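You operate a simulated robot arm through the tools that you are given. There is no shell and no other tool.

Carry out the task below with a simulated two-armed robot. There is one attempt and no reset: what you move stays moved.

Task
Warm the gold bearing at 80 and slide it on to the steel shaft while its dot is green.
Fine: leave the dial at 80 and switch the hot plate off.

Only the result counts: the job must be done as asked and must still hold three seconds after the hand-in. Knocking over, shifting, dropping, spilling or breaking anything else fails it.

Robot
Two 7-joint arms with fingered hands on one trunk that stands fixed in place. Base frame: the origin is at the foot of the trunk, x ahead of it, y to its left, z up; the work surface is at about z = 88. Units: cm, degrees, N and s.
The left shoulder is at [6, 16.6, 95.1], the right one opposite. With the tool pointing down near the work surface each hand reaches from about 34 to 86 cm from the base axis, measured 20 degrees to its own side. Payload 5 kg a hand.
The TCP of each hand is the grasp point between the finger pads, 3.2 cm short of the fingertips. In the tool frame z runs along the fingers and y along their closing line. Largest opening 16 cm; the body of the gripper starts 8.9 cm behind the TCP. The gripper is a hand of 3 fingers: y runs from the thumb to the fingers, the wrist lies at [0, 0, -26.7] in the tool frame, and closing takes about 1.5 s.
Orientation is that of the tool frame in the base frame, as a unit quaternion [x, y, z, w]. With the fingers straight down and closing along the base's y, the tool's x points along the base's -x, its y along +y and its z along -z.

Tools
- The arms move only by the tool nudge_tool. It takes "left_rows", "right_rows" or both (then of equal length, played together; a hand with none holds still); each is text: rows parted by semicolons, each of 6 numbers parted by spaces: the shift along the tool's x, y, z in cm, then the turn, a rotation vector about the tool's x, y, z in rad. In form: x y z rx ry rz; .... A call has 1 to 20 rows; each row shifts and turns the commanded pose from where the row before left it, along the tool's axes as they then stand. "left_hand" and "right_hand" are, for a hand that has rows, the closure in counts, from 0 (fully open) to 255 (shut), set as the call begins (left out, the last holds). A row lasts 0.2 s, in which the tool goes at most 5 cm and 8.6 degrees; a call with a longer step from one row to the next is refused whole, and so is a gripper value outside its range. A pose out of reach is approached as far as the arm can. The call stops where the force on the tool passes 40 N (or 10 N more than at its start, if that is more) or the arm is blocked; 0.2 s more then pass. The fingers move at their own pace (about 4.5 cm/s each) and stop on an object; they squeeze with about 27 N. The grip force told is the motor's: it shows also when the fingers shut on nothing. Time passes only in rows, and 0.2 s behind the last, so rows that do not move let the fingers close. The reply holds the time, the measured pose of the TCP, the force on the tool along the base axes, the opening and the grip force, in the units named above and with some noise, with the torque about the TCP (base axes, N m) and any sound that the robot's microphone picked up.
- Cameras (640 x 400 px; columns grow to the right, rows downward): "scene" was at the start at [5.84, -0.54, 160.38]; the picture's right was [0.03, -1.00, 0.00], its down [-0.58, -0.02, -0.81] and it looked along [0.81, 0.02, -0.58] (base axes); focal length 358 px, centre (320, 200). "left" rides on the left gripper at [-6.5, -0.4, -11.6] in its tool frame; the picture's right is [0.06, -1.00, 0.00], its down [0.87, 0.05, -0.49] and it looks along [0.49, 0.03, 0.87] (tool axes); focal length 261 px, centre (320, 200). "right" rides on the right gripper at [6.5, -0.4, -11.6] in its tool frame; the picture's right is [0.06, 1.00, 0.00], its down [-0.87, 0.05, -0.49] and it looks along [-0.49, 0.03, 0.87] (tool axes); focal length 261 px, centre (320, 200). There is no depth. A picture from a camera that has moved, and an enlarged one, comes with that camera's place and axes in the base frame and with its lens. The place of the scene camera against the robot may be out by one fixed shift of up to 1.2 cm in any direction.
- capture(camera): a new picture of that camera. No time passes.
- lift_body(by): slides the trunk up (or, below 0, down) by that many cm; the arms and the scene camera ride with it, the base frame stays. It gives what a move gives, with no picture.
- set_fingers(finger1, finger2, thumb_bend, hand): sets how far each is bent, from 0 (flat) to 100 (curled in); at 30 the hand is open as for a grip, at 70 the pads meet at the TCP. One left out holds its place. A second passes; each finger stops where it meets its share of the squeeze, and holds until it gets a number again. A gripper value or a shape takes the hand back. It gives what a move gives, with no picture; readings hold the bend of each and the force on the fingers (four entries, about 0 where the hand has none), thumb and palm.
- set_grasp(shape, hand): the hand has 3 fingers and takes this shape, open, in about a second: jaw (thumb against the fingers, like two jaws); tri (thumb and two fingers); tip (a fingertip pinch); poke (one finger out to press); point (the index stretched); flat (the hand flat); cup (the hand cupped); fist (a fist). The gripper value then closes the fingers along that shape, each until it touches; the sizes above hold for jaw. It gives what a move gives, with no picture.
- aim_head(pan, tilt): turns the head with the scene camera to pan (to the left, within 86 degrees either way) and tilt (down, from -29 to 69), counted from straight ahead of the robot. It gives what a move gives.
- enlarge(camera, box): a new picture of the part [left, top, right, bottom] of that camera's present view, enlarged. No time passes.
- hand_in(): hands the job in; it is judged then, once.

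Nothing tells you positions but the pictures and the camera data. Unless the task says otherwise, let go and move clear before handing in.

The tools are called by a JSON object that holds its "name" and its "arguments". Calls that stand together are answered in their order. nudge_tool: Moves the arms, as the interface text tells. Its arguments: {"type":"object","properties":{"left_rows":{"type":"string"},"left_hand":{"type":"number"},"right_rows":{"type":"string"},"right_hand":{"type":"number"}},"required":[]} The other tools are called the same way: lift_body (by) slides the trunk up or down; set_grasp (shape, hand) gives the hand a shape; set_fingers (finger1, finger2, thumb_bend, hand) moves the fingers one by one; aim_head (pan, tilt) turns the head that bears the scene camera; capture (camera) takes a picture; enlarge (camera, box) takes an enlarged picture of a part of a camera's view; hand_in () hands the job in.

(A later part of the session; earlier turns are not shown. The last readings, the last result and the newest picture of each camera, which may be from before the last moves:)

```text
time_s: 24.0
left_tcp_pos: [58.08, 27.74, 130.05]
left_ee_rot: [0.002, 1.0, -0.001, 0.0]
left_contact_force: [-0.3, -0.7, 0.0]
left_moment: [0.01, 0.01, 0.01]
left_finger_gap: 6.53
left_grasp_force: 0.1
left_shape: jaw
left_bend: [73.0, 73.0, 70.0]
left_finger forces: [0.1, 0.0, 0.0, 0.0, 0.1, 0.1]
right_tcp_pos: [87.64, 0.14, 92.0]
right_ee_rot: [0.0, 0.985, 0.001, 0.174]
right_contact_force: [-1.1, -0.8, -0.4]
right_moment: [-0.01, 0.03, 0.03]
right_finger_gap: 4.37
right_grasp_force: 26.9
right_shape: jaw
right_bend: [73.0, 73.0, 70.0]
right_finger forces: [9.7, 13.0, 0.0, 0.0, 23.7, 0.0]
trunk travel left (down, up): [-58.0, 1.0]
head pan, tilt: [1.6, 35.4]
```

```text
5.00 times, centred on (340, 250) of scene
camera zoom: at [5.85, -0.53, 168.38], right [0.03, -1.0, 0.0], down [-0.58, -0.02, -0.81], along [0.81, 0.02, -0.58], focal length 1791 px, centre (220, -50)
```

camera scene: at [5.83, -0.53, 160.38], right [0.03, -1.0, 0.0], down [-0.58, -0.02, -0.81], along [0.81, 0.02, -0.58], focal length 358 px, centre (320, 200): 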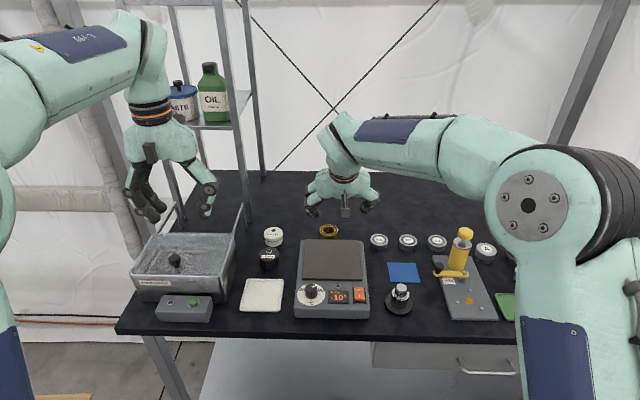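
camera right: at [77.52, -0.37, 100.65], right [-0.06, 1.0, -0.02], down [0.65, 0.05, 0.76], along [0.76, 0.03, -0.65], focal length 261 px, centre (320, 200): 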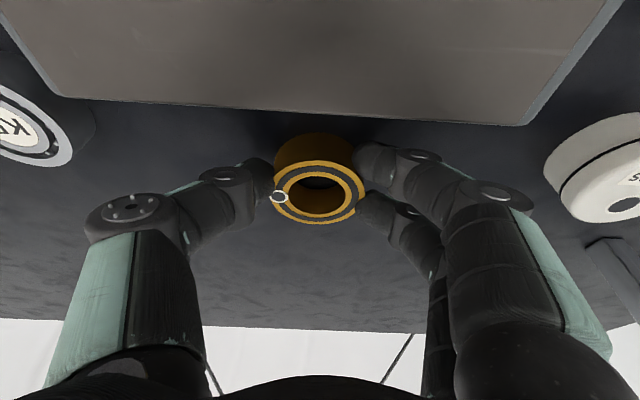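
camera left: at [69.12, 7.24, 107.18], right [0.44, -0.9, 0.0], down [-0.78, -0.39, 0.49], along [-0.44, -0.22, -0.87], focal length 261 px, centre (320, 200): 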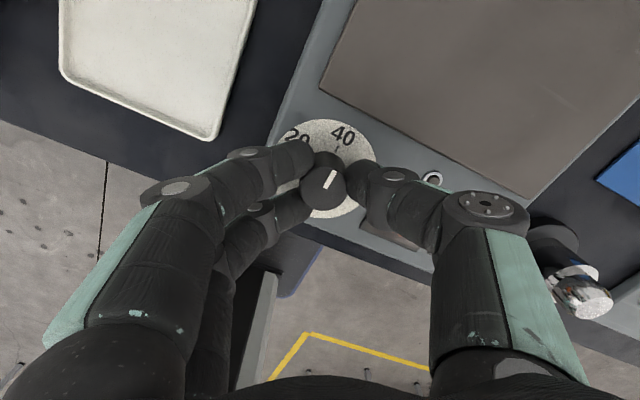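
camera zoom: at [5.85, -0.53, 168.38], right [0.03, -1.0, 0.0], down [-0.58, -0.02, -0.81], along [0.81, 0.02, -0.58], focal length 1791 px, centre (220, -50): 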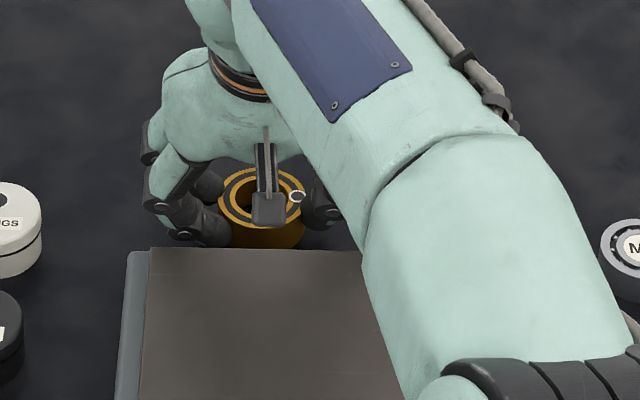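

The grip is firm (27 N across the bearing). I'll lift up and back, then carry it over the heating plate.

{"name": "nudge_tool", "arguments": {"right_rows": "-0.043 0 -1.58 0 0 0; -0.043 0 -1.58 0 0 0; -0.086 0 -3.161 0 0 0; 2.77 -0.385 -1.09 0 0 0; 2.77 -0.385 -1.09 0 0 0; 2.77 -0.385 -1.09 0 0 0; 2.77 -0.385 -1.09 0 0 0; 0 0 0 0 0 0; 0 0 0 0 0 0"}}

{"name": "capture", "arguments": {"camera": "right"}}

{"name": "enlarge", "arguments": {"camera": "scene", "box": [270, 190, 410, 310]}}

{"name": "capture", "arguments": {"camera": "left"}}

```text
time_s: 26.0
left_tcp_pos: [58.13, 27.68, 130.01]
left_ee_rot: [0.001, 1.0, 0.0, 0.0]
left_contact_force: [-0.7, 0.0, 0.0]
left_moment: [-0.02, -0.01, 0.0]
left_finger_gap: 6.57
left_grasp_force: 0.1
left_shape: jaw
left_bend: [73.0, 73.0, 70.0]
left_finger forces: [0.1, 0.0, 0.0, 0.0, 0.0, 0.0]
right_tcp_pos: [73.59, -1.55, 98.22]
right_ee_rot: [-0.001, 0.985, 0.001, 0.173]
right_contact_force: [0.0, -0.7, -0.9]
right_moment: [-0.01, 0.01, -0.02]
right_finger_gap: 4.37
right_grasp_force: 27.1
right_shape: jaw
right_bend: [73.0, 73.0, 70.0]
right_finger forces: [9.5, 13.0, 0.0, 0.1, 23.7, 0.0]
trunk travel left (down, up): [-58.0, 1.0]
head pan, tilt: [1.6, 35.4]
```

```text
taken
camera right: at [63.57, -1.98, 107.02], right [-0.06, 1.0, -0.02], down [0.65, 0.05, 0.76], along [0.76, 0.03, -0.65], focal length 261 px, centre (320, 200)
```

right: 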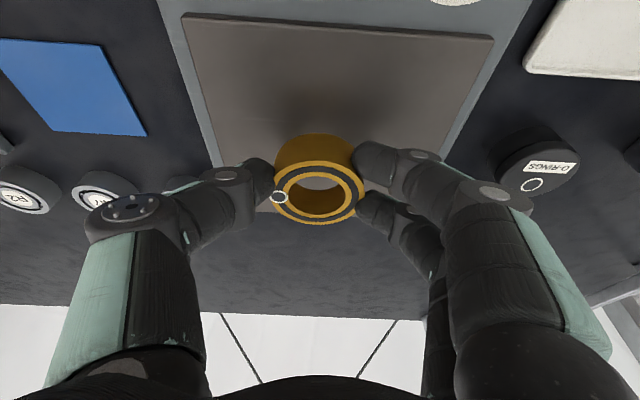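

```text
3.33 times, centred on (340, 250) of scene
camera zoom: at [5.82, -0.54, 168.38], right [0.03, -1.0, 0.0], down [-0.58, -0.02, -0.81], along [0.81, 0.02, -0.58], focal length 1194 px, centre (253, 33)
```

zoom: 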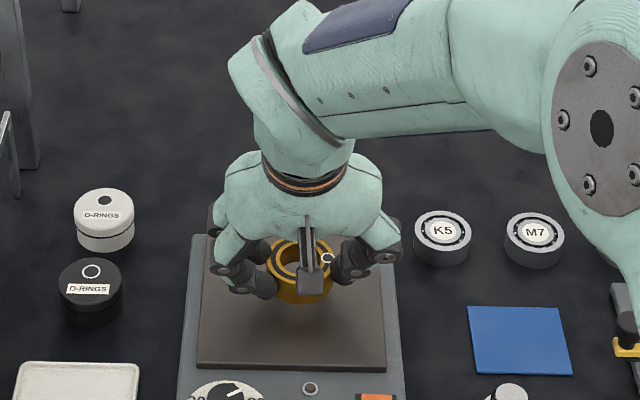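

```text
taken
camera left: at [64.63, 27.44, 141.75], right [-0.07, -1.0, 0.0], down [-0.87, 0.06, 0.49], along [-0.49, 0.03, -0.87], focal length 261 px, centre (320, 200)
```

left: 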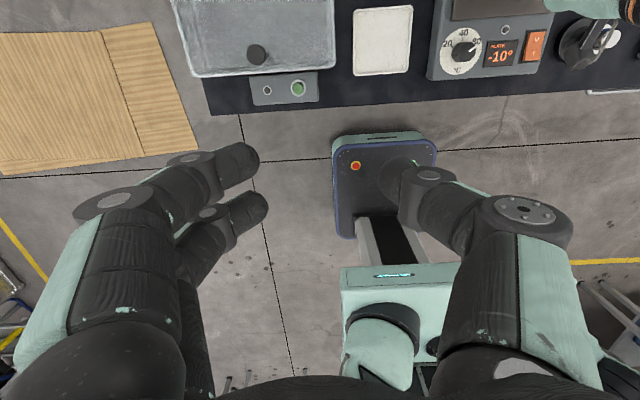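

The bearing is over the heating plate, with its bottom at about z = 94.2. I'll lower it gently until contact shows.

{"name": "nudge_tool", "arguments": {"right_rows": "0.256 0 0.705 0 0 0; 0.171 0 0.47 0 0 0; 0.1 0 0.282 0 0 0; 0 0 0 0 0 0"}}

{"name": "enlarge", "arguments": {"camera": "scene", "box": [290, 240, 390, 310]}}

```text
time_s: 27.0
left_tcp_pos: [58.13, 27.78, 130.12]
left_ee_rot: [0.002, 1.0, 0.0, 0.0]
left_contact_force: [-0.1, -0.5, -0.2]
left_moment: [0.0, -0.03, 0.02]
left_finger_gap: 6.55
left_grasp_force: 0.0
left_shape: jaw
left_bend: [73.0, 73.0, 70.0]
left_finger forces: [0.0, 0.0, 0.1, 0.0, 0.1, 0.0]
right_tcp_pos: [73.63, -1.62, 96.72]
right_ee_rot: [0.0, 0.985, -0.001, 0.174]
right_contact_force: [0.4, -0.1, -1.3]
right_moment: [0.01, 0.02, 0.0]
right_finger_gap: 4.35
right_grasp_force: 26.8
right_shape: jaw
right_bend: [73.0, 73.0, 70.0]
right_finger forces: [9.5, 13.0, 0.1, 0.0, 23.6, 0.0]
trunk travel left (down, up): [-58.0, 1.0]
head pan, tilt: [1.6, 35.4]
```

```text
5.71 times, centred on (340, 275) of scene
camera zoom: at [5.85, -0.54, 168.38], right [0.03, -1.0, 0.0], down [-0.58, -0.02, -0.81], along [0.81, 0.02, -0.58], focal length 2046 px, centre (206, -229)
```

zoom: 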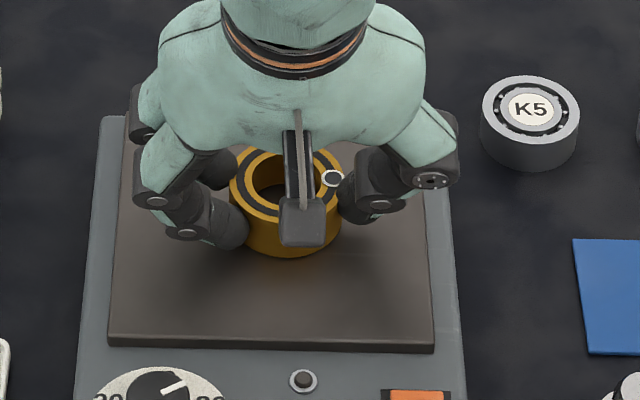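

Still just above the plate. I'll continue in small steps down.

{"name": "nudge_tool", "arguments": {"right_rows": "0.068 0 0.188 0 0 0; 0 0 0 0 0 0"}}

{"name": "nudge_tool", "arguments": {"right_rows": "0.05 0 0.14 0 0 0; 0 0 0 0 0 0"}}

{"name": "nudge_tool", "arguments": {"right_rows": "0.05 0 0.14 0 0 0; 0 0 0 0 0 0"}}

```text
time_s: 27.6
left_tcp_pos: [58.21, 27.76, 130.11]
left_ee_rot: [0.002, 1.0, 0.0, 0.001]
left_contact_force: [0.7, -0.2, -0.2]
left_moment: [-0.01, -0.02, 0.03]
left_finger_gap: 6.56
left_grasp_force: 0.0
left_shape: jaw
left_bend: [73.0, 73.0, 70.0]
left_finger forces: [0.0, 0.0, 0.0, 0.0, 0.0, 0.0]
right_tcp_pos: [73.92, -1.62, 96.48]
right_ee_rot: [0.0, 0.985, -0.001, 0.175]
right_contact_force: [0.2, 0.2, 4.7]
right_moment: [0.01, 0.0, 0.0]
right_finger_gap: 4.37
right_grasp_force: 27.1
right_shape: jaw
right_bend: [73.0, 73.0, 70.0]
right_finger forces: [10.9, 13.1, 0.0, 0.0, 24.6, 0.2]
trunk travel left (down, up): [-58.0, 1.0]
head pan, tilt: [1.6, 35.4]
```

```text
time_s: 28.2
left_tcp_pos: [57.97, 27.78, 130.11]
left_ee_rot: [0.002, 1.0, 0.0, 0.001]
left_contact_force: [1.1, 0.2, 0.4]
left_moment: [0.0, -0.02, 0.01]
left_finger_gap: 6.52
left_grasp_force: 0.1
left_shape: jaw
left_bend: [73.0, 73.0, 70.0]
left_finger forces: [0.0, 0.0, 0.0, 0.0, 0.0, 0.0]
right_tcp_pos: [73.68, -1.45, 96.53]
right_ee_rot: [0.0, 0.985, 0.001, 0.175]
right_contact_force: [2.0, -1.5, 15.2]
right_moment: [0.09, -0.08, -0.12]
right_finger_gap: 4.39
right_grasp_force: 27.2
right_shape: jaw
right_bend: [73.0, 73.0, 70.0]
right_finger forces: [15.3, 13.3, 0.1, 0.0, 26.7, 0.1]
trunk travel left (down, up): [-58.0, 1.0]
head pan, tilt: [1.6, 35.4]
```

```text
time_s: 28.8
left_tcp_pos: [58.08, 27.79, 130.27]
left_ee_rot: [0.002, 1.0, -0.001, 0.001]
left_contact_force: [-0.4, 0.9, -0.5]
left_moment: [0.01, -0.01, 0.0]
left_finger_gap: 6.55
left_grasp_force: 0.1
left_shape: jaw
left_bend: [73.0, 73.0, 70.0]
left_finger forces: [0.0, 0.1, 0.1, 0.0, 0.1, 0.0]
right_tcp_pos: [73.72, -1.61, 96.32]
right_ee_rot: [0.0, 0.984, 0.001, 0.178]
right_contact_force: [3.8, -2.4, 27.5]
right_moment: [0.14, -0.12, -0.18]
right_finger_gap: 4.45
right_grasp_force: 26.8
right_shape: jaw
right_bend: [74.0, 73.0, 70.0]
right_finger forces: [21.0, 14.1, 0.1, 0.0, 29.5, 0.0]
trunk travel left (down, up): [-58.0, 1.0]
head pan, tilt: [1.6, 35.4]
```

The bearing is on the plate, so the plate surface is at about z = 92.4. I'll relieve the push, open, and retreat.

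{"name": "nudge_tool", "arguments": {"right_rows": "-0.09 0 -0.26 0 0 0; 0 0 0 0 0 0"}}

{"name": "nudge_tool", "arguments": {"right_rows": "0 0 0 0 0 0; 0 0 0 0 0 0; 0 0 0 0 0 0; 0 0 0 0 0 0; 0 0 0 0 0 0; 0 0 -1.5 0 0 0; 0 0 -3 0 0 0; 0 0 -3 0 0 0; 0 0 -3 0 0 0; 0 0 0 0 0 0", "right_hand": 105}}

{"name": "capture", "arguments": {"camera": "right"}}

{"name": "enlarge", "arguments": {"camera": "scene", "box": [270, 220, 410, 340]}}

```text
time_s: 29.4
left_tcp_pos: [58.07, 27.79, 130.17]
left_ee_rot: [0.002, 1.0, 0.0, 0.001]
left_contact_force: [0.4, -0.8, 0.8]
left_moment: [-0.04, 0.02, 0.02]
left_finger_gap: 6.53
left_grasp_force: 0.2
left_shape: jaw
left_bend: [73.0, 73.0, 70.0]
left_finger forces: [0.1, 0.0, 0.1, 0.0, 0.0, 0.0]
right_tcp_pos: [73.6, -1.48, 96.43]
right_ee_rot: [-0.001, 0.985, 0.0, 0.174]
right_contact_force: [7.1, -0.4, 19.4]
right_moment: [0.06, -0.22, -0.01]
right_finger_gap: 4.46
right_grasp_force: 26.6
right_shape: jaw
right_bend: [74.0, 73.0, 70.0]
right_finger forces: [16.7, 16.0, 0.1, 0.1, 26.7, 0.0]
trunk travel left (down, up): [-58.0, 1.0]
head pan, tilt: [1.6, 35.4]
```

```text
time_s: 31.6
left_tcp_pos: [58.23, 27.62, 130.11]
left_ee_rot: [0.001, 1.0, 0.0, 0.0]
left_contact_force: [-0.8, 0.7, -1.5]
left_moment: [-0.02, -0.03, 0.01]
left_finger_gap: 6.56
left_grasp_force: 0.0
left_shape: jaw
left_bend: [73.0, 73.0, 70.0]
left_finger forces: [0.0, 0.1, 0.1, 0.0, 0.0, 0.0]
right_tcp_pos: [70.05, -1.27, 106.17]
right_ee_rot: [0.0, 0.985, 0.0, 0.174]
right_contact_force: [0.3, -0.1, -1.2]
right_moment: [0.01, -0.03, -0.03]
right_finger_gap: 9.34
right_grasp_force: 0.1
right_shape: jaw
right_bend: [71.0, 71.0, 70.0]
right_finger forces: [0.0, 0.0, 0.0, 0.0, 0.0, 0.0]
trunk travel left (down, up): [-58.0, 1.0]
head pan, tilt: [1.6, 35.4]
```

```text
taken
camera right: at [59.9, -1.83, 114.93], right [-0.06, 1.0, -0.02], down [0.65, 0.05, 0.76], along [0.76, 0.03, -0.65], focal length 261 px, centre (320, 200)
```

right: 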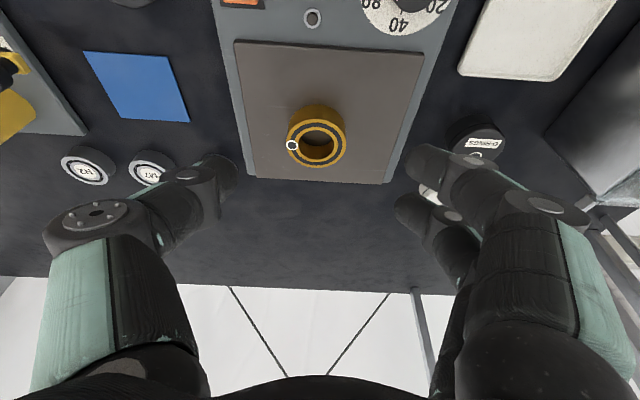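

```text
3.33 times, centred on (340, 280) of scene
camera zoom: at [5.91, -0.52, 168.37], right [0.03, -1.0, 0.0], down [-0.58, -0.02, -0.81], along [0.81, 0.02, -0.58], focal length 1194 px, centre (253, -67)
```

zoom: 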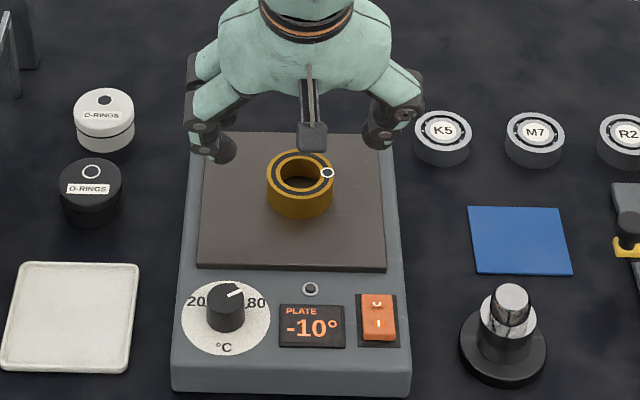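

The bearing sits near the middle of the plate at about [75, -1.5], the dial still reads 80, and the dot shows in the scene view. I'll bring the right hand upright over the shaft to measure it, and set the left hand to poke for the switch.

{"name": "nudge_tool", "arguments": {"right_rows": "0 0 -2 0 0.1163 0; 0 0 -2 0 0.1163 0; 0 0 0 0 0.1164 0; 1.35 -3.2 -0.6 0 0 0; 1.35 -3.2 -0.6 0 0 0; 1.35 -3.2 -0.6 0 0 0; 1.35 -3.2 -0.6 0 0 0; 1.35 -3.2 -0.6 0 0 0; 0 0 0 0 0 0; 0 0 0 0 0 0"}}

{"name": "set_grasp", "arguments": {"shape": "poke", "hand": "left"}}

{"name": "capture", "arguments": {"camera": "right"}}

{"name": "capture", "arguments": {"camera": "left"}}

{"name": "capture", "arguments": {"camera": "scene"}}

```text
time_s: 33.8
left_tcp_pos: [58.06, 27.64, 130.13]
left_ee_rot: [0.001, 1.0, 0.0, -0.001]
left_contact_force: [0.1, 0.8, 0.7]
left_moment: [0.05, 0.0, 0.0]
left_finger_gap: 6.57
left_grasp_force: 0.0
left_shape: jaw
left_bend: [73.0, 73.0, 70.0]
left_finger forces: [0.1, 0.1, 0.0, 0.0, 0.1, 0.0]
right_tcp_pos: [62.08, -17.45, 112.88]
right_ee_rot: [0.0, 1.0, 0.0, 0.0]
right_contact_force: [-0.3, 0.1, -0.8]
right_moment: [0.01, -0.03, 0.0]
right_finger_gap: 9.38
right_grasp_force: 0.1
right_shape: jaw
right_bend: [71.0, 71.0, 70.0]
right_finger forces: [0.0, 0.0, 0.1, 0.1, 0.0, 0.1]
trunk travel left (down, up): [-58.0, 1.0]
head pan, tilt: [1.6, 35.4]
```

```text
time_s: 34.7
left_tcp_pos: [58.18, 27.7, 130.15]
left_ee_rot: [0.001, 1.0, 0.0, -0.001]
left_contact_force: [-0.8, -0.1, -0.1]
left_moment: [0.01, 0.01, 0.04]
left_finger_gap: 0.02
left_grasp_force: 0.1
left_shape: poke
left_bend: [100.0, 100.0, 46.0]
left_finger forces: [0.1, 0.1, 0.0, 0.0, 0.1, 0.1]
right_tcp_pos: [62.1, -17.39, 112.98]
right_ee_rot: [0.0, 1.0, 0.001, 0.0]
right_contact_force: [0.0, 0.2, 0.1]
right_moment: [0.02, 0.07, 0.0]
right_finger_gap: 9.4
right_grasp_force: 0.0
right_shape: jaw
right_bend: [71.0, 71.0, 70.0]
right_finger forces: [0.1, 0.0, 0.0, 0.1, 0.1, 0.0]
trunk travel left (down, up): [-58.0, 1.0]
head pan, tilt: [1.6, 35.4]
```

```text
taken
camera right: at [55.51, -17.91, 124.61], right [-0.06, 1.0, 0.0], down [0.87, 0.05, 0.49], along [0.49, 0.03, -0.87], focal length 261 px, centre (320, 200)
```

right: 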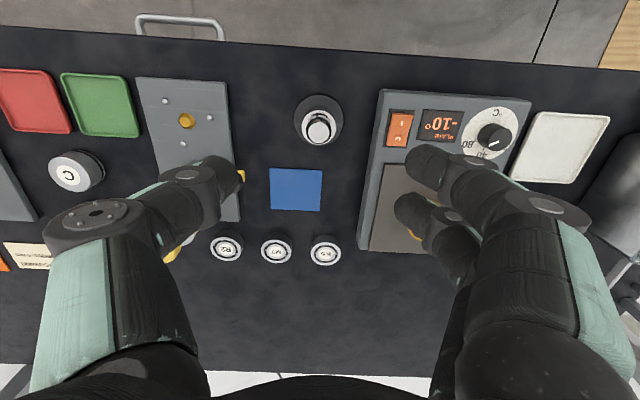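

```text
taken
camera left: at [64.64, 27.42, 141.74], right [-0.07, -1.0, 0.0], down [-0.87, 0.06, 0.49], along [-0.49, 0.03, -0.87], focal length 261 px, centre (320, 200)
```

left: 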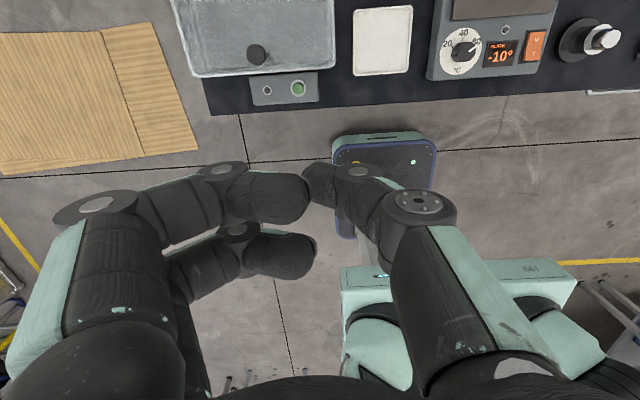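

```text
taken
camera scene: at [5.84, -0.55, 168.38], right [0.03, -1.0, 0.0], down [-0.58, -0.02, -0.81], along [0.81, 0.02, -0.58], focal length 358 px, centre (320, 200)
```

scene: 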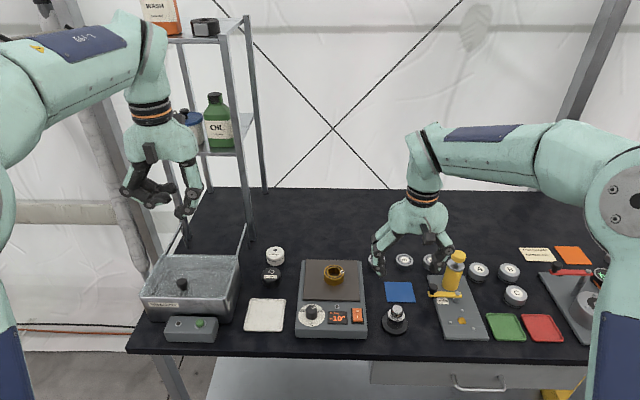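

The bearing is on the plate and the left hand is in its poke shape. I'll enlarge the poke finger and the shaft views.

{"name": "enlarge", "arguments": {"camera": "scene", "box": [100, 90, 220, 230]}}

{"name": "enlarge", "arguments": {"camera": "left", "box": [260, 140, 440, 240]}}

{"name": "enlarge", "arguments": {"camera": "right", "box": [280, 80, 360, 160]}}

{"name": "enlarge", "arguments": {"camera": "scene", "box": [360, 280, 440, 350]}}

```text
2.86 times, centred on (160, 160) of scene
camera zoom: at [5.84, -0.55, 168.38], right [0.03, -1.0, 0.0], down [-0.58, -0.02, -0.81], along [0.81, 0.02, -0.58], focal length 1023 px, centre (777, 314)
```

zoom: 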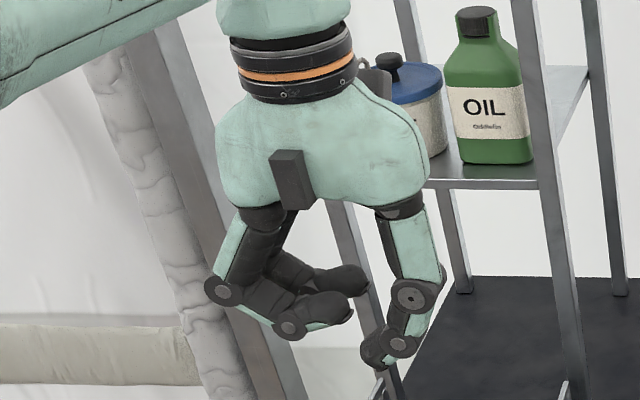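

```text
3.56 times, centred on (350, 190) of left
camera zoom: at [64.64, 27.42, 141.74], right [-0.07, -1.0, 0.0], down [-0.87, 0.06, 0.49], along [-0.49, 0.03, -0.87], focal length 927 px, centre (213, 236)
```

zoom: 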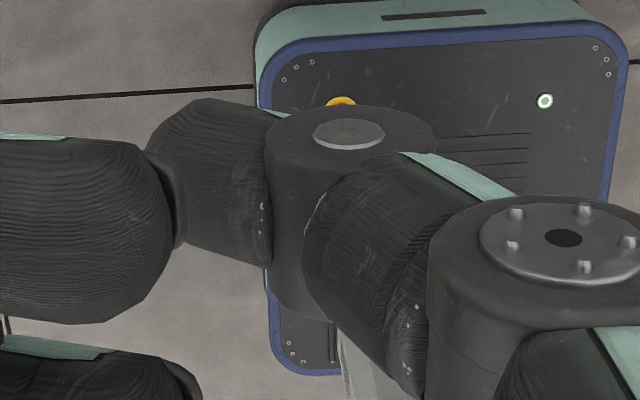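

```text
5.00 times, centred on (320, 120) of right
camera zoom: at [55.51, -17.91, 124.61], right [-0.06, 1.0, 0.0], down [0.87, 0.05, 0.49], along [0.49, 0.03, -0.87], focal length 1303 px, centre (320, 600)
```

zoom: 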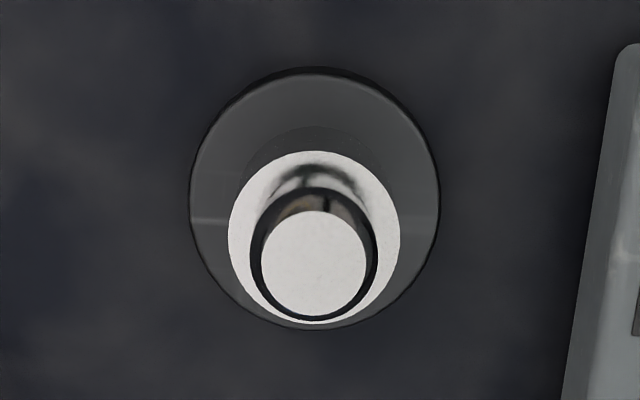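

```text
5.71 times, centred on (400, 315) of scene
camera zoom: at [5.84, -0.55, 168.38], right [0.03, -1.0, 0.0], down [-0.58, -0.02, -0.81], along [0.81, 0.02, -0.58], focal length 2046 px, centre (-137, -457)
```

zoom: 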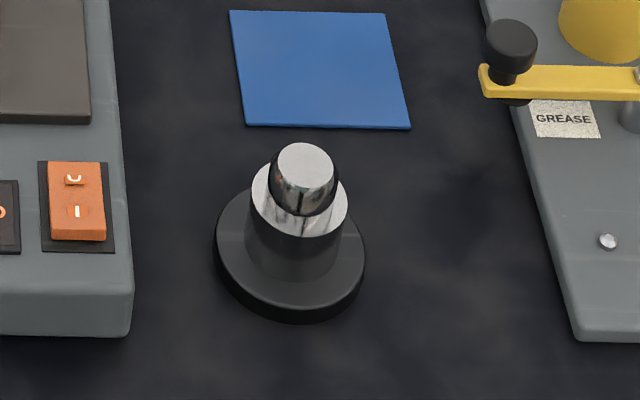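

The shaft axis is near [63.3, -17.55] with its top around z = 95. I'll shift the right hand aside to -33, which clears the way for the left hand and gives a second view to triangulate the shaft, and shut the left hand so its fingertips can act as a pusher.

{"name": "set_grasp", "arguments": {"shape": "jaw", "hand": "left"}}

{"name": "nudge_tool", "arguments": {"right_rows": "0 -3.1 0 0 0 0; 0 -3.1 0 0 0 0; 0 -3.1 0 0 0 0; 0 -3.1 0 0 0 0; 0 -3.1 0 0 0 0; 0 0 0 0 0 0; 0 0 0 0 0 0; 0 0 0 0 0 0; 0 0 0 0 0 0; 0 0 0 0 0 0; 0 0 0 0 0 0; 0 0 0 0 0 0; 0 0 0 0 0 0", "left_rows": "0 0 0 0 0 -0.131; 0 0 0 0 0 -0.131; 0 0 0 0 0 -0.131; 0 0 0 0 0 -0.131; 0 0 0 0 0 -0.131; 0 0 0 0 0 -0.131; 0 0 0 0 0 -0.131; 0 0 0 0 0 -0.131; 0 0 0 0 0 -0.131; 0 0 0 0 0 -0.131; 0 0 0 0 0 -0.131; 0 0 0 0 0 -0.13; 0 0 0 0 0 0", "left_hand": 255}}

{"name": "enlarge", "arguments": {"camera": "right", "box": [400, 60, 560, 160]}}

{"name": "capture", "arguments": {"camera": "left"}}

{"name": "capture", "arguments": {"camera": "scene"}}

```text
time_s: 35.6
left_tcp_pos: [58.19, 27.84, 130.05]
left_ee_rot: [0.001, 1.0, 0.0, -0.001]
left_contact_force: [-0.5, 0.5, 1.1]
left_moment: [0.03, 0.04, 0.03]
left_finger_gap: 15.99
left_grasp_force: 0.1
left_shape: jaw
left_bend: [30.0, 30.0, 30.0]
left_finger forces: [0.1, 0.0, 0.0, 0.1, 0.1, 0.0]
right_tcp_pos: [62.05, -17.44, 112.84]
right_ee_rot: [0.0, 1.0, 0.0, -0.001]
right_contact_force: [0.4, 0.7, -0.1]
right_moment: [0.02, -0.02, -0.02]
right_finger_gap: 9.39
right_grasp_force: 0.0
right_shape: jaw
right_bend: [71.0, 71.0, 70.0]
right_finger forces: [0.1, 0.1, 0.0, 0.1, 0.1, 0.0]
trunk travel left (down, up): [-58.0, 1.0]
head pan, tilt: [1.6, 35.4]
```

```text
time_s: 38.4
left_tcp_pos: [58.27, 27.77, 130.11]
left_ee_rot: [-0.706, 0.708, 0.0, -0.001]
left_contact_force: [0.0, 0.5, -0.7]
left_moment: [0.0, -0.01, 0.03]
left_finger_gap: 0.04
left_grasp_force: 27.0
left_shape: jaw
left_bend: [65.0, 65.0, 67.0]
left_finger forces: [0.1, 0.1, 0.1, 0.0, 0.0, 0.0]
right_tcp_pos: [62.19, -33.17, 113.04]
right_ee_rot: [0.001, 1.0, 0.0, 0.0]
right_contact_force: [0.2, -0.9, 0.0]
right_moment: [-0.01, -0.01, -0.01]
right_finger_gap: 9.38
right_grasp_force: 0.0
right_shape: jaw
right_bend: [71.0, 71.0, 70.0]
right_finger forces: [0.1, 0.0, 0.1, 0.0, 0.0, 0.1]
trunk travel left (down, up): [-58.0, 1.0]
head pan, tilt: [1.6, 35.4]
```

```text
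4.00 times, centred on (480, 110) of right
camera zoom: at [55.63, -33.57, 124.72], right [-0.06, 1.0, 0.0], down [0.87, 0.05, 0.49], along [0.49, 0.03, -0.87], focal length 1043 px, centre (-320, 560)
```

zoom: 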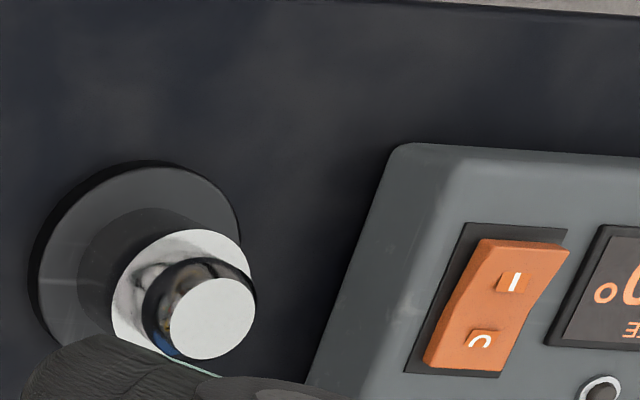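

```text
taken
camera left: at [58.61, 34.36, 141.67], right [1.0, -0.06, 0.0], down [-0.06, -0.87, 0.49], along [-0.03, -0.49, -0.87], focal length 261 px, centre (320, 200)
```

left: 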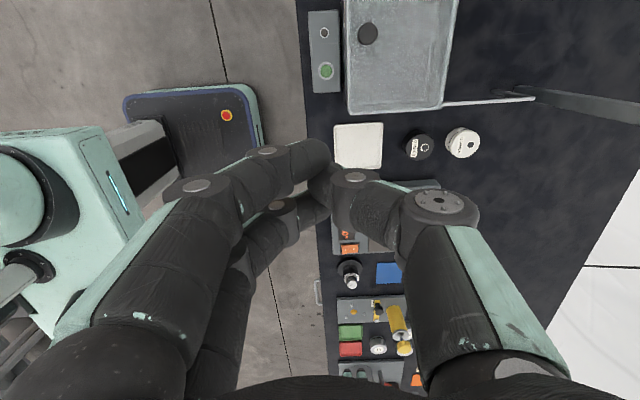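

```text
taken
camera scene: at [5.84, -0.54, 168.38], right [0.03, -1.0, 0.0], down [-0.58, -0.02, -0.81], along [0.81, 0.02, -0.58], focal length 358 px, centre (320, 200)
```

scene: 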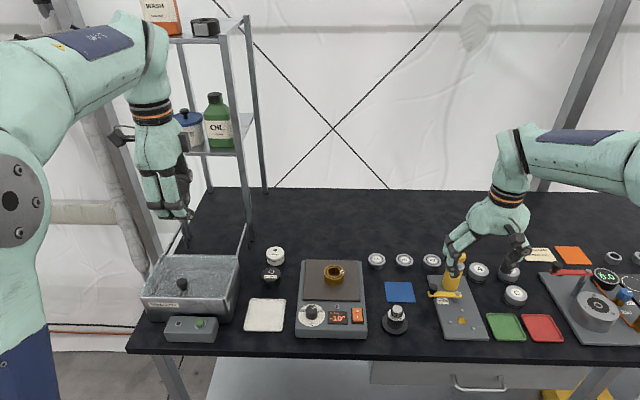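

From the two views the shaft axis is [63.4, -17.55], its top is z ≈ 94.8 and its shoulder z ≈ 92.5. The "I" end of the rocker is near [62.3, -7.6], so I'll bring the closed left fingertips over it.

{"name": "nudge_tool", "arguments": {"left_rows": "3.9 -0.4 2.2 0 0 0; 3.9 -0.4 2.2 0 0 0; 3.9 -0.4 2.2 0 0 0; 3.9 -0.4 2.2 0 0 0; 3.9 -0.4 2.2 0 0 0; 3.9 -0.4 2.2 0 0 0; 3.9 -0.4 2.2 0 0 0; 3.9 -0.4 2.2 0 0 0; 4.1 -0.3 2.2 0 0 0; 0 0 3 0 0 0; 0 0 3 0 0 0; 0 0 0 0 0 0; 0 0 0 0 0 0"}}

{"name": "capture", "arguments": {"camera": "left"}}

{"name": "enlarge", "arguments": {"camera": "scene", "box": [290, 230, 430, 350]}}

{"name": "capture", "arguments": {"camera": "right"}}

```text
time_s: 41.2
left_tcp_pos: [61.37, -7.9, 103.99]
left_ee_rot: [-0.706, 0.708, 0.0, 0.001]
left_contact_force: [0.8, -0.6, -0.2]
left_moment: [0.01, -0.02, 0.0]
left_finger_gap: 0.01
left_grasp_force: 27.2
left_shape: jaw
left_bend: [65.0, 65.0, 67.0]
left_finger forces: [0.0, 0.0, 0.1, 0.1, 0.1, 0.0]
right_tcp_pos: [62.09, -33.2, 113.0]
right_ee_rot: [0.001, 1.0, -0.001, 0.0]
right_contact_force: [0.7, 0.7, -0.1]
right_moment: [0.04, 0.0, -0.01]
right_finger_gap: 9.38
right_grasp_force: 0.0
right_shape: jaw
right_bend: [71.0, 71.0, 70.0]
right_finger forces: [0.1, 0.0, 0.1, 0.0, 0.0, 0.0]
trunk travel left (down, up): [-58.0, 1.0]
head pan, tilt: [1.6, 35.4]
```

```text
taken
camera left: at [61.91, -1.2, 115.63], right [1.0, -0.07, 0.0], down [-0.06, -0.87, 0.49], along [-0.03, -0.49, -0.87], focal length 261 px, centre (320, 200)
```

left: 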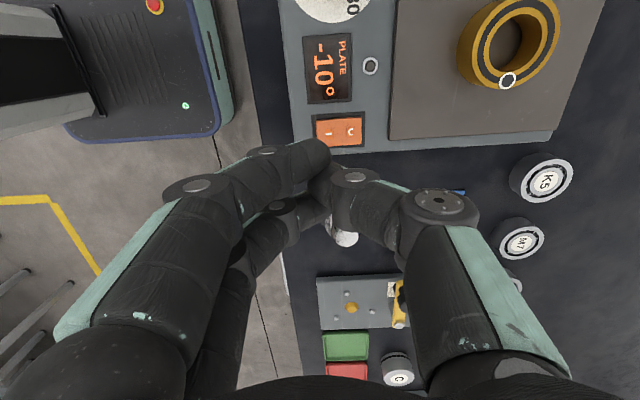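

```text
3.33 times, centred on (360, 290) of scene
camera zoom: at [5.86, -0.61, 168.38], right [0.03, -1.0, 0.0], down [-0.58, -0.02, -0.81], along [0.81, 0.02, -0.58], focal length 1194 px, centre (187, -100)
```

zoom: 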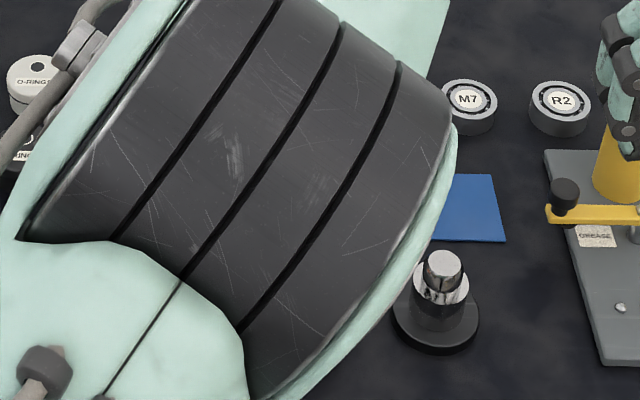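

```text
taken
camera right: at [55.65, -33.62, 124.69], right [-0.06, 1.0, 0.0], down [0.87, 0.05, 0.49], along [0.49, 0.03, -0.87], focal length 261 px, centre (320, 200)
```

right: 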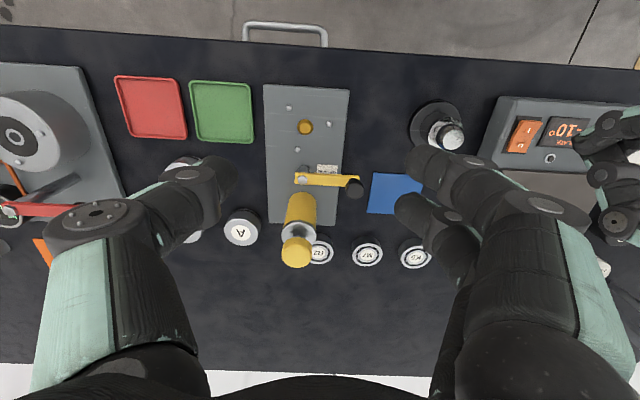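

The left fingertips are over the rocker's robot-side end. I'll centre a little and descend close to the rocker.

{"name": "nudge_tool", "arguments": {"left_rows": "-0.3 -0.45 1 0 0 0; 0 0 2 0 0 0; 0 0 2 0 0 0; 0 0 1.7 0 0 0; 0 0 0 0 0 0"}}

{"name": "capture", "arguments": {"camera": "left"}}

{"name": "enlarge", "arguments": {"camera": "right", "box": [480, 80, 640, 200]}}

```text
time_s: 42.4
left_tcp_pos: [61.84, -7.23, 97.79]
left_ee_rot: [-0.706, 0.708, 0.0, 0.0]
left_contact_force: [-0.6, -0.3, 0.3]
left_moment: [-0.02, 0.03, 0.0]
left_finger_gap: 0.0
left_grasp_force: 27.1
left_shape: jaw
left_bend: [65.0, 65.0, 67.0]
left_finger forces: [0.0, 0.1, 0.0, 0.0, 0.0, 0.0]
right_tcp_pos: [62.05, -33.03, 112.93]
right_ee_rot: [0.0, 1.0, 0.0, 0.001]
right_contact_force: [0.2, 0.1, -0.5]
right_moment: [0.02, -0.04, -0.01]
right_finger_gap: 9.4
right_grasp_force: 0.1
right_shape: jaw
right_bend: [71.0, 71.0, 70.0]
right_finger forces: [0.0, 0.1, 0.1, 0.0, 0.0, 0.1]
trunk travel left (down, up): [-58.0, 1.0]
head pan, tilt: [1.6, 35.4]
```

```text
taken
camera left: at [62.34, -0.68, 109.32], right [1.0, -0.07, 0.0], down [-0.06, -0.87, 0.49], along [-0.03, -0.49, -0.87], focal length 261 px, centre (320, 200)
```

left: 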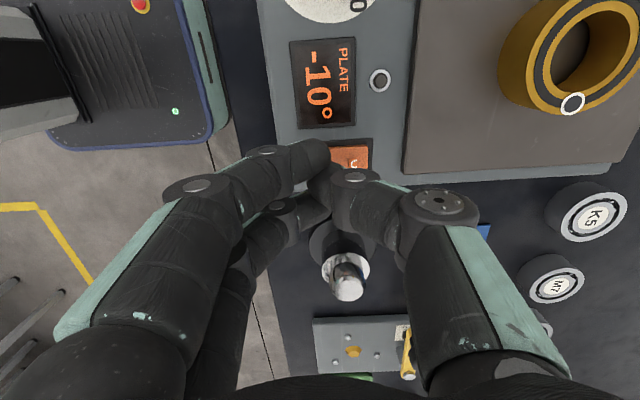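

```text
3.33 times, centred on (560, 140) of right
camera zoom: at [55.63, -33.58, 124.71], right [-0.06, 1.0, 0.0], down [0.87, 0.05, 0.49], along [0.49, 0.03, -0.87], focal length 869 px, centre (-480, 400)
```

zoom: 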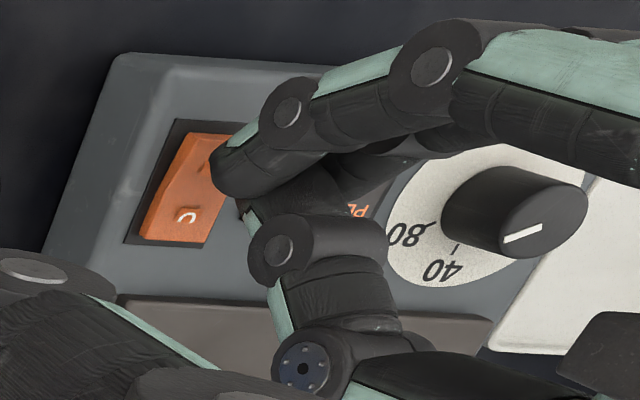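

The fingertips are just above the "I" half. I'll press down in small steps, watching force, sound and lamp.

{"name": "nudge_tool", "arguments": {"left_rows": "0.25 0 0.5 0 0 0; 0 0 0.5 0 0 0; 0 0 0.2 0 0 0; 0 0 0 0 0 0"}}

{"name": "nudge_tool", "arguments": {"left_rows": "0 0 0.2 0 0 0; 0 0 0 0 0 0"}}

{"name": "nudge_tool", "arguments": {"left_rows": "0 0 0.2 0 0 0; 0 0 0 0 0 0"}}

{"name": "enlarge", "arguments": {"camera": "left", "box": [270, 20, 430, 200]}}

```text
time_s: 43.4
left_tcp_pos: [61.89, -7.43, 96.31]
left_ee_rot: [-0.706, 0.708, -0.001, 0.0]
left_contact_force: [0.2, 0.1, -0.3]
left_moment: [0.02, -0.02, -0.02]
left_finger_gap: 0.0
left_grasp_force: 26.7
left_shape: jaw
left_bend: [65.0, 65.0, 67.0]
left_finger forces: [0.1, 0.0, 0.0, 0.0, 0.1, 0.1]
right_tcp_pos: [62.17, -33.16, 112.93]
right_ee_rot: [0.0, 1.0, 0.0, 0.0]
right_contact_force: [-0.7, 0.1, -0.2]
right_moment: [-0.02, 0.02, -0.02]
right_finger_gap: 9.37
right_grasp_force: 0.0
right_shape: jaw
right_bend: [71.0, 71.0, 70.0]
right_finger forces: [0.0, 0.0, 0.0, 0.0, 0.0, 0.0]
trunk travel left (down, up): [-58.0, 1.0]
head pan, tilt: [1.6, 35.4]
```

```text
time_s: 44.0
left_tcp_pos: [61.79, -7.44, 96.16]
left_ee_rot: [-0.706, 0.708, 0.0, 0.0]
left_contact_force: [-0.6, 0.7, 0.4]
left_moment: [0.0, -0.01, -0.01]
left_finger_gap: 0.0
left_grasp_force: 26.9
left_shape: jaw
left_bend: [65.0, 65.0, 67.0]
left_finger forces: [0.0, 0.0, 0.1, 0.0, 0.1, 0.0]
right_tcp_pos: [62.02, -33.07, 112.94]
right_ee_rot: [0.0, 1.0, 0.0, 0.0]
right_contact_force: [0.4, 0.5, 0.2]
right_moment: [-0.02, 0.01, 0.02]
right_finger_gap: 9.38
right_grasp_force: 0.1
right_shape: jaw
right_bend: [71.0, 71.0, 70.0]
right_finger forces: [0.0, 0.0, 0.1, 0.0, 0.0, 0.1]
trunk travel left (down, up): [-58.0, 1.0]
head pan, tilt: [1.6, 35.4]
```

```text
time_s: 44.6
left_tcp_pos: [61.93, -7.49, 95.98]
left_ee_rot: [-0.706, 0.709, 0.001, 0.0]
left_contact_force: [-0.5, -1.3, 0.1]
left_moment: [0.01, 0.03, 0.01]
left_finger_gap: 0.0
left_grasp_force: 26.9
left_shape: jaw
left_bend: [65.0, 65.0, 67.0]
left_finger forces: [0.0, 0.1, 0.0, 0.0, 0.1, 0.0]
right_tcp_pos: [62.17, -33.16, 112.98]
right_ee_rot: [0.0, 1.0, 0.001, 0.0]
right_contact_force: [0.4, 0.5, -0.1]
right_moment: [-0.02, -0.02, 0.0]
right_finger_gap: 9.35
right_grasp_force: 0.1
right_shape: jaw
right_bend: [71.0, 71.0, 70.0]
right_finger forces: [0.0, 0.0, 0.0, 0.1, 0.1, 0.0]
trunk travel left (down, up): [-58.0, 1.0]
head pan, tilt: [1.6, 35.4]
```

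```text
2.22 times, centred on (350, 110) of left
camera zoom: at [62.3, -0.81, 107.62], right [1.0, -0.07, 0.0], down [-0.06, -0.87, 0.49], along [-0.03, -0.49, -0.87], focal length 579 px, centre (253, 400)
```

zoom: 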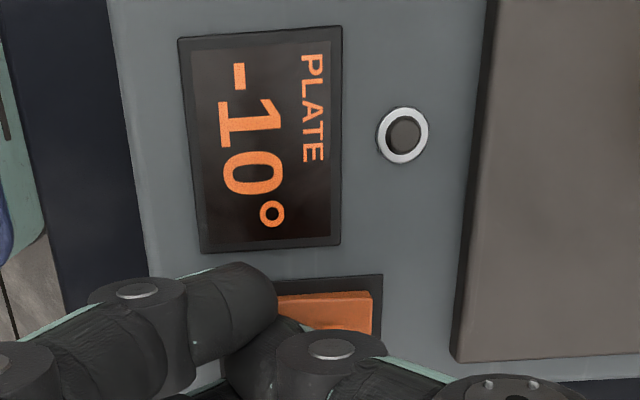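

No contact yet. I'll keep stepping down.

{"name": "nudge_tool", "arguments": {"left_rows": "0 0 0.2 0 0 0; 0 0 0 0 0 0"}}

{"name": "nudge_tool", "arguments": {"left_rows": "0 0 0.2 0 0 0; 0 0 0 0 0 0"}}

{"name": "nudge_tool", "arguments": {"left_rows": "0 0 0.2 0 0 0; 0 0 0 0 0 0"}}

{"name": "enlarge", "arguments": {"camera": "right", "box": [480, 80, 640, 200]}}

```text
time_s: 45.2
left_tcp_pos: [61.94, -7.48, 95.82]
left_ee_rot: [-0.706, 0.708, -0.001, 0.002]
left_contact_force: [-1.2, 1.9, 4.7]
left_moment: [0.01, -0.04, 0.02]
left_finger_gap: 0.0
left_grasp_force: 26.9
left_shape: jaw
left_bend: [65.0, 65.0, 67.0]
left_finger forces: [0.0, 0.0, 0.1, 0.1, 0.1, 0.0]
right_tcp_pos: [62.16, -33.17, 113.03]
right_ee_rot: [-0.001, 1.0, 0.0, 0.001]
right_contact_force: [0.3, -0.3, -0.1]
right_moment: [0.01, 0.0, 0.01]
right_finger_gap: 9.38
right_grasp_force: 0.0
right_shape: jaw
right_bend: [71.0, 71.0, 70.0]
right_finger forces: [0.0, 0.0, 0.1, 0.1, 0.0, 0.0]
trunk travel left (down, up): [-58.0, 1.0]
head pan, tilt: [1.6, 35.4]
```

```text
time_s: 45.8
left_tcp_pos: [62.03, -7.45, 95.84]
left_ee_rot: [-0.706, 0.708, -0.001, 0.001]
left_contact_force: [-1.9, 2.2, 19.2]
left_moment: [0.09, -0.06, 0.02]
left_finger_gap: 0.0
left_grasp_force: 27.0
left_shape: jaw
left_bend: [65.0, 65.0, 68.0]
left_finger forces: [0.0, 0.0, 0.0, 0.1, 0.1, 0.0]
right_tcp_pos: [62.02, -33.03, 113.15]
right_ee_rot: [0.0, 1.0, -0.001, 0.001]
right_contact_force: [-0.3, -0.7, -0.5]
right_moment: [-0.04, -0.03, 0.01]
right_finger_gap: 9.38
right_grasp_force: 0.0
right_shape: jaw
right_bend: [71.0, 71.0, 70.0]
right_finger forces: [0.0, 0.1, 0.0, 0.1, 0.0, 0.1]
trunk travel left (down, up): [-58.0, 1.0]
head pan, tilt: [1.6, 35.4]
```

```text
time_s: 46.5
left_tcp_pos: [62.17, -7.57, 95.79]
left_ee_rot: [-0.706, 0.708, -0.003, 0.002]
left_contact_force: [-5.8, 1.6, 16.7]
left_moment: [0.11, 0.15, 0.02]
left_finger_gap: 0.02
left_grasp_force: 27.0
left_shape: jaw
left_bend: [65.0, 65.0, 68.0]
left_finger forces: [0.0, 0.0, 0.0, 0.0, 0.0, 0.1]
right_tcp_pos: [62.06, -33.17, 113.0]
right_ee_rot: [0.0, 1.0, 0.0, 0.001]
right_contact_force: [-0.4, 0.5, 1.0]
right_moment: [0.01, 0.02, -0.01]
right_finger_gap: 9.4
right_grasp_force: 0.1
right_shape: jaw
right_bend: [71.0, 71.0, 70.0]
right_finger forces: [0.0, 0.0, 0.0, 0.1, 0.0, 0.0]
trunk travel left (down, up): [-58.0, 1.0]
head pan, tilt: [1.6, 35.4]
stopped in row 2 (left hand): the force on the tool passed its limit at 41 N (the readings are from after the stop); the commanded pose is now the measured one
```

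```text
3.33 times, centred on (560, 140) of right
camera zoom: at [55.51, -33.59, 124.72], right [-0.06, 1.0, 0.0], down [0.87, 0.05, 0.49], along [0.49, 0.03, -0.87], focal length 869 px, centre (-480, 400)
```

zoom: 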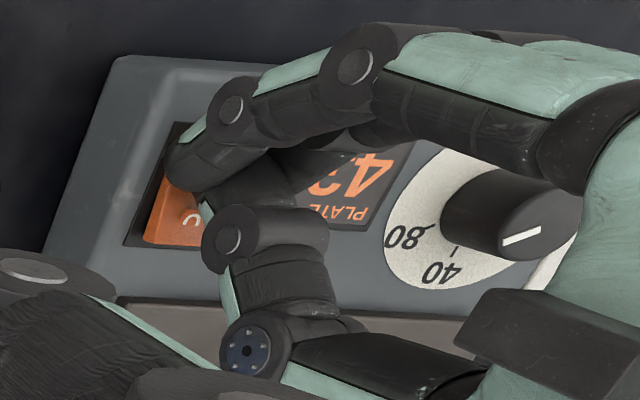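

The display has jumped to about 42, so the plate is on. I'll lift the left hand and look.

{"name": "nudge_tool", "arguments": {"left_rows": "0 0 -1.5 0 0 0; 0 0 -3 0 0 0"}}

{"name": "capture", "arguments": {"camera": "left"}}

{"name": "enlarge", "arguments": {"camera": "right", "box": [480, 80, 640, 200]}}

```text
time_s: 47.1
left_tcp_pos: [62.25, -7.49, 100.34]
left_ee_rot: [-0.705, 0.709, -0.002, 0.002]
left_contact_force: [-1.0, 0.0, -0.2]
left_moment: [-0.01, -0.03, -0.01]
left_finger_gap: 0.0
left_grasp_force: 26.5
left_shape: jaw
left_bend: [65.0, 65.0, 68.0]
left_finger forces: [0.0, 0.0, 0.0, 0.0, 0.0, 0.0]
right_tcp_pos: [62.17, -33.14, 112.94]
right_ee_rot: [0.001, 1.0, 0.0, 0.001]
right_contact_force: [-0.3, -0.4, 0.5]
right_moment: [0.0, 0.01, -0.03]
right_finger_gap: 9.38
right_grasp_force: 0.1
right_shape: jaw
right_bend: [71.0, 71.0, 70.0]
right_finger forces: [0.1, 0.1, 0.0, 0.0, 0.0, 0.0]
trunk travel left (down, up): [-58.0, 1.0]
head pan, tilt: [1.6, 35.4]
```

```text
taken
camera left: at [62.65, -0.9, 111.87], right [1.0, -0.07, 0.0], down [-0.06, -0.87, 0.49], along [-0.03, -0.49, -0.87], focal length 261 px, centre (320, 200)
```

left: 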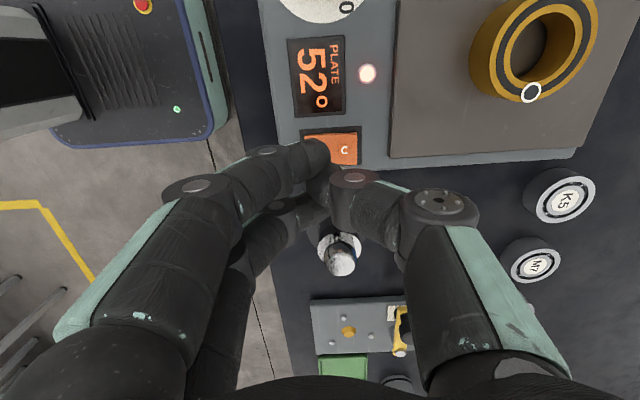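

```text
3.33 times, centred on (560, 140) of right
camera zoom: at [55.6, -33.58, 124.72], right [-0.06, 1.0, 0.0], down [0.87, 0.05, 0.49], along [0.49, 0.03, -0.87], focal length 869 px, centre (-480, 400)
```

zoom: 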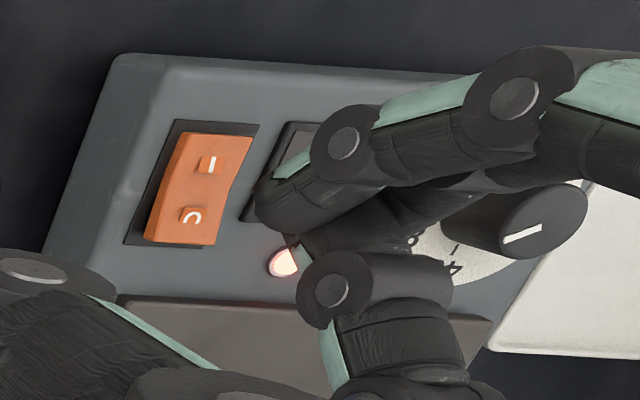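

The lamp is on and the plate reads 52° and rising. I'll withdraw the left hand and bring the right hand over the bearing together, keeping clear of the grease press.

{"name": "nudge_tool", "arguments": {"left_rows": "-1 0 -3.5 0 0 0; -3.9 0.3 -1 0 0 0; -3.9 0.3 -1 0 0 0; -3.9 0.3 -1 0 0 0; -3.9 0.3 -1 0 0 0; -3.9 0.3 -1 0 0 0; -3.9 0.3 -1 0 0 0; -3.9 0.3 -1 0 0 0; -3.9 0.3 -1 0 0 0; -3.9 0.3 -1 0 0 0; 0 0 0 0 0 0", "right_rows": "0 0 0 0 0 0; -1.6 3.95 0 0 0 0; -1.6 3.95 0 0 0 0; -1.6 3.95 0 0 0 0; -1.6 3.95 0 0 0 0; -1.6 3.95 0 0 0 0; -1.6 3.95 0 0 0 0; -1.6 3.95 0 0 0 0; -1.6 3.8 0 0 0 0; 0 0 3 0 0 0; 0 0 2 0 0 0"}}

{"name": "capture", "arguments": {"camera": "right"}}

{"name": "enlarge", "arguments": {"camera": "scene", "box": [280, 240, 420, 350]}}

```text
time_s: 49.5
left_tcp_pos: [59.7, 28.58, 112.6]
left_ee_rot: [-0.706, 0.709, -0.002, 0.001]
left_contact_force: [0.2, -0.7, -0.1]
left_moment: [0.0, -0.01, -0.04]
left_finger_gap: 0.0
left_grasp_force: 27.2
left_shape: jaw
left_bend: [65.0, 65.0, 68.0]
left_finger forces: [0.0, 0.0, 0.0, 0.0, 0.0, 0.0]
right_tcp_pos: [75.03, -1.59, 107.93]
right_ee_rot: [0.0, 1.0, 0.001, -0.001]
right_contact_force: [0.4, 0.0, 0.1]
right_moment: [0.01, -0.01, -0.01]
right_finger_gap: 9.36
right_grasp_force: 0.0
right_shape: jaw
right_bend: [71.0, 71.0, 70.0]
right_finger forces: [0.0, 0.0, 0.0, 0.0, 0.0, 0.0]
trunk travel left (down, up): [-58.0, 1.0]
head pan, tilt: [1.6, 35.4]
```

```text
taken
camera right: at [68.59, -1.95, 119.59], right [-0.06, 1.0, 0.0], down [0.87, 0.05, 0.49], along [0.49, 0.03, -0.87], focal length 261 px, centre (320, 200)
```

right: 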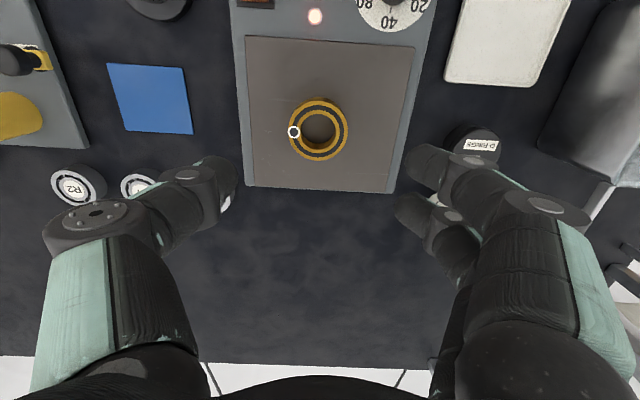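

```text
3.64 times, centred on (350, 295) of scene
camera zoom: at [5.91, -0.54, 168.37], right [0.03, -1.0, 0.0], down [-0.58, -0.02, -0.81], along [0.81, 0.02, -0.58], focal length 1302 px, centre (211, -146)
```

zoom: 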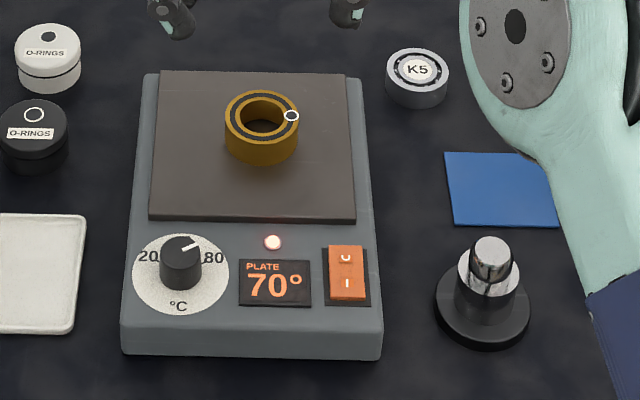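

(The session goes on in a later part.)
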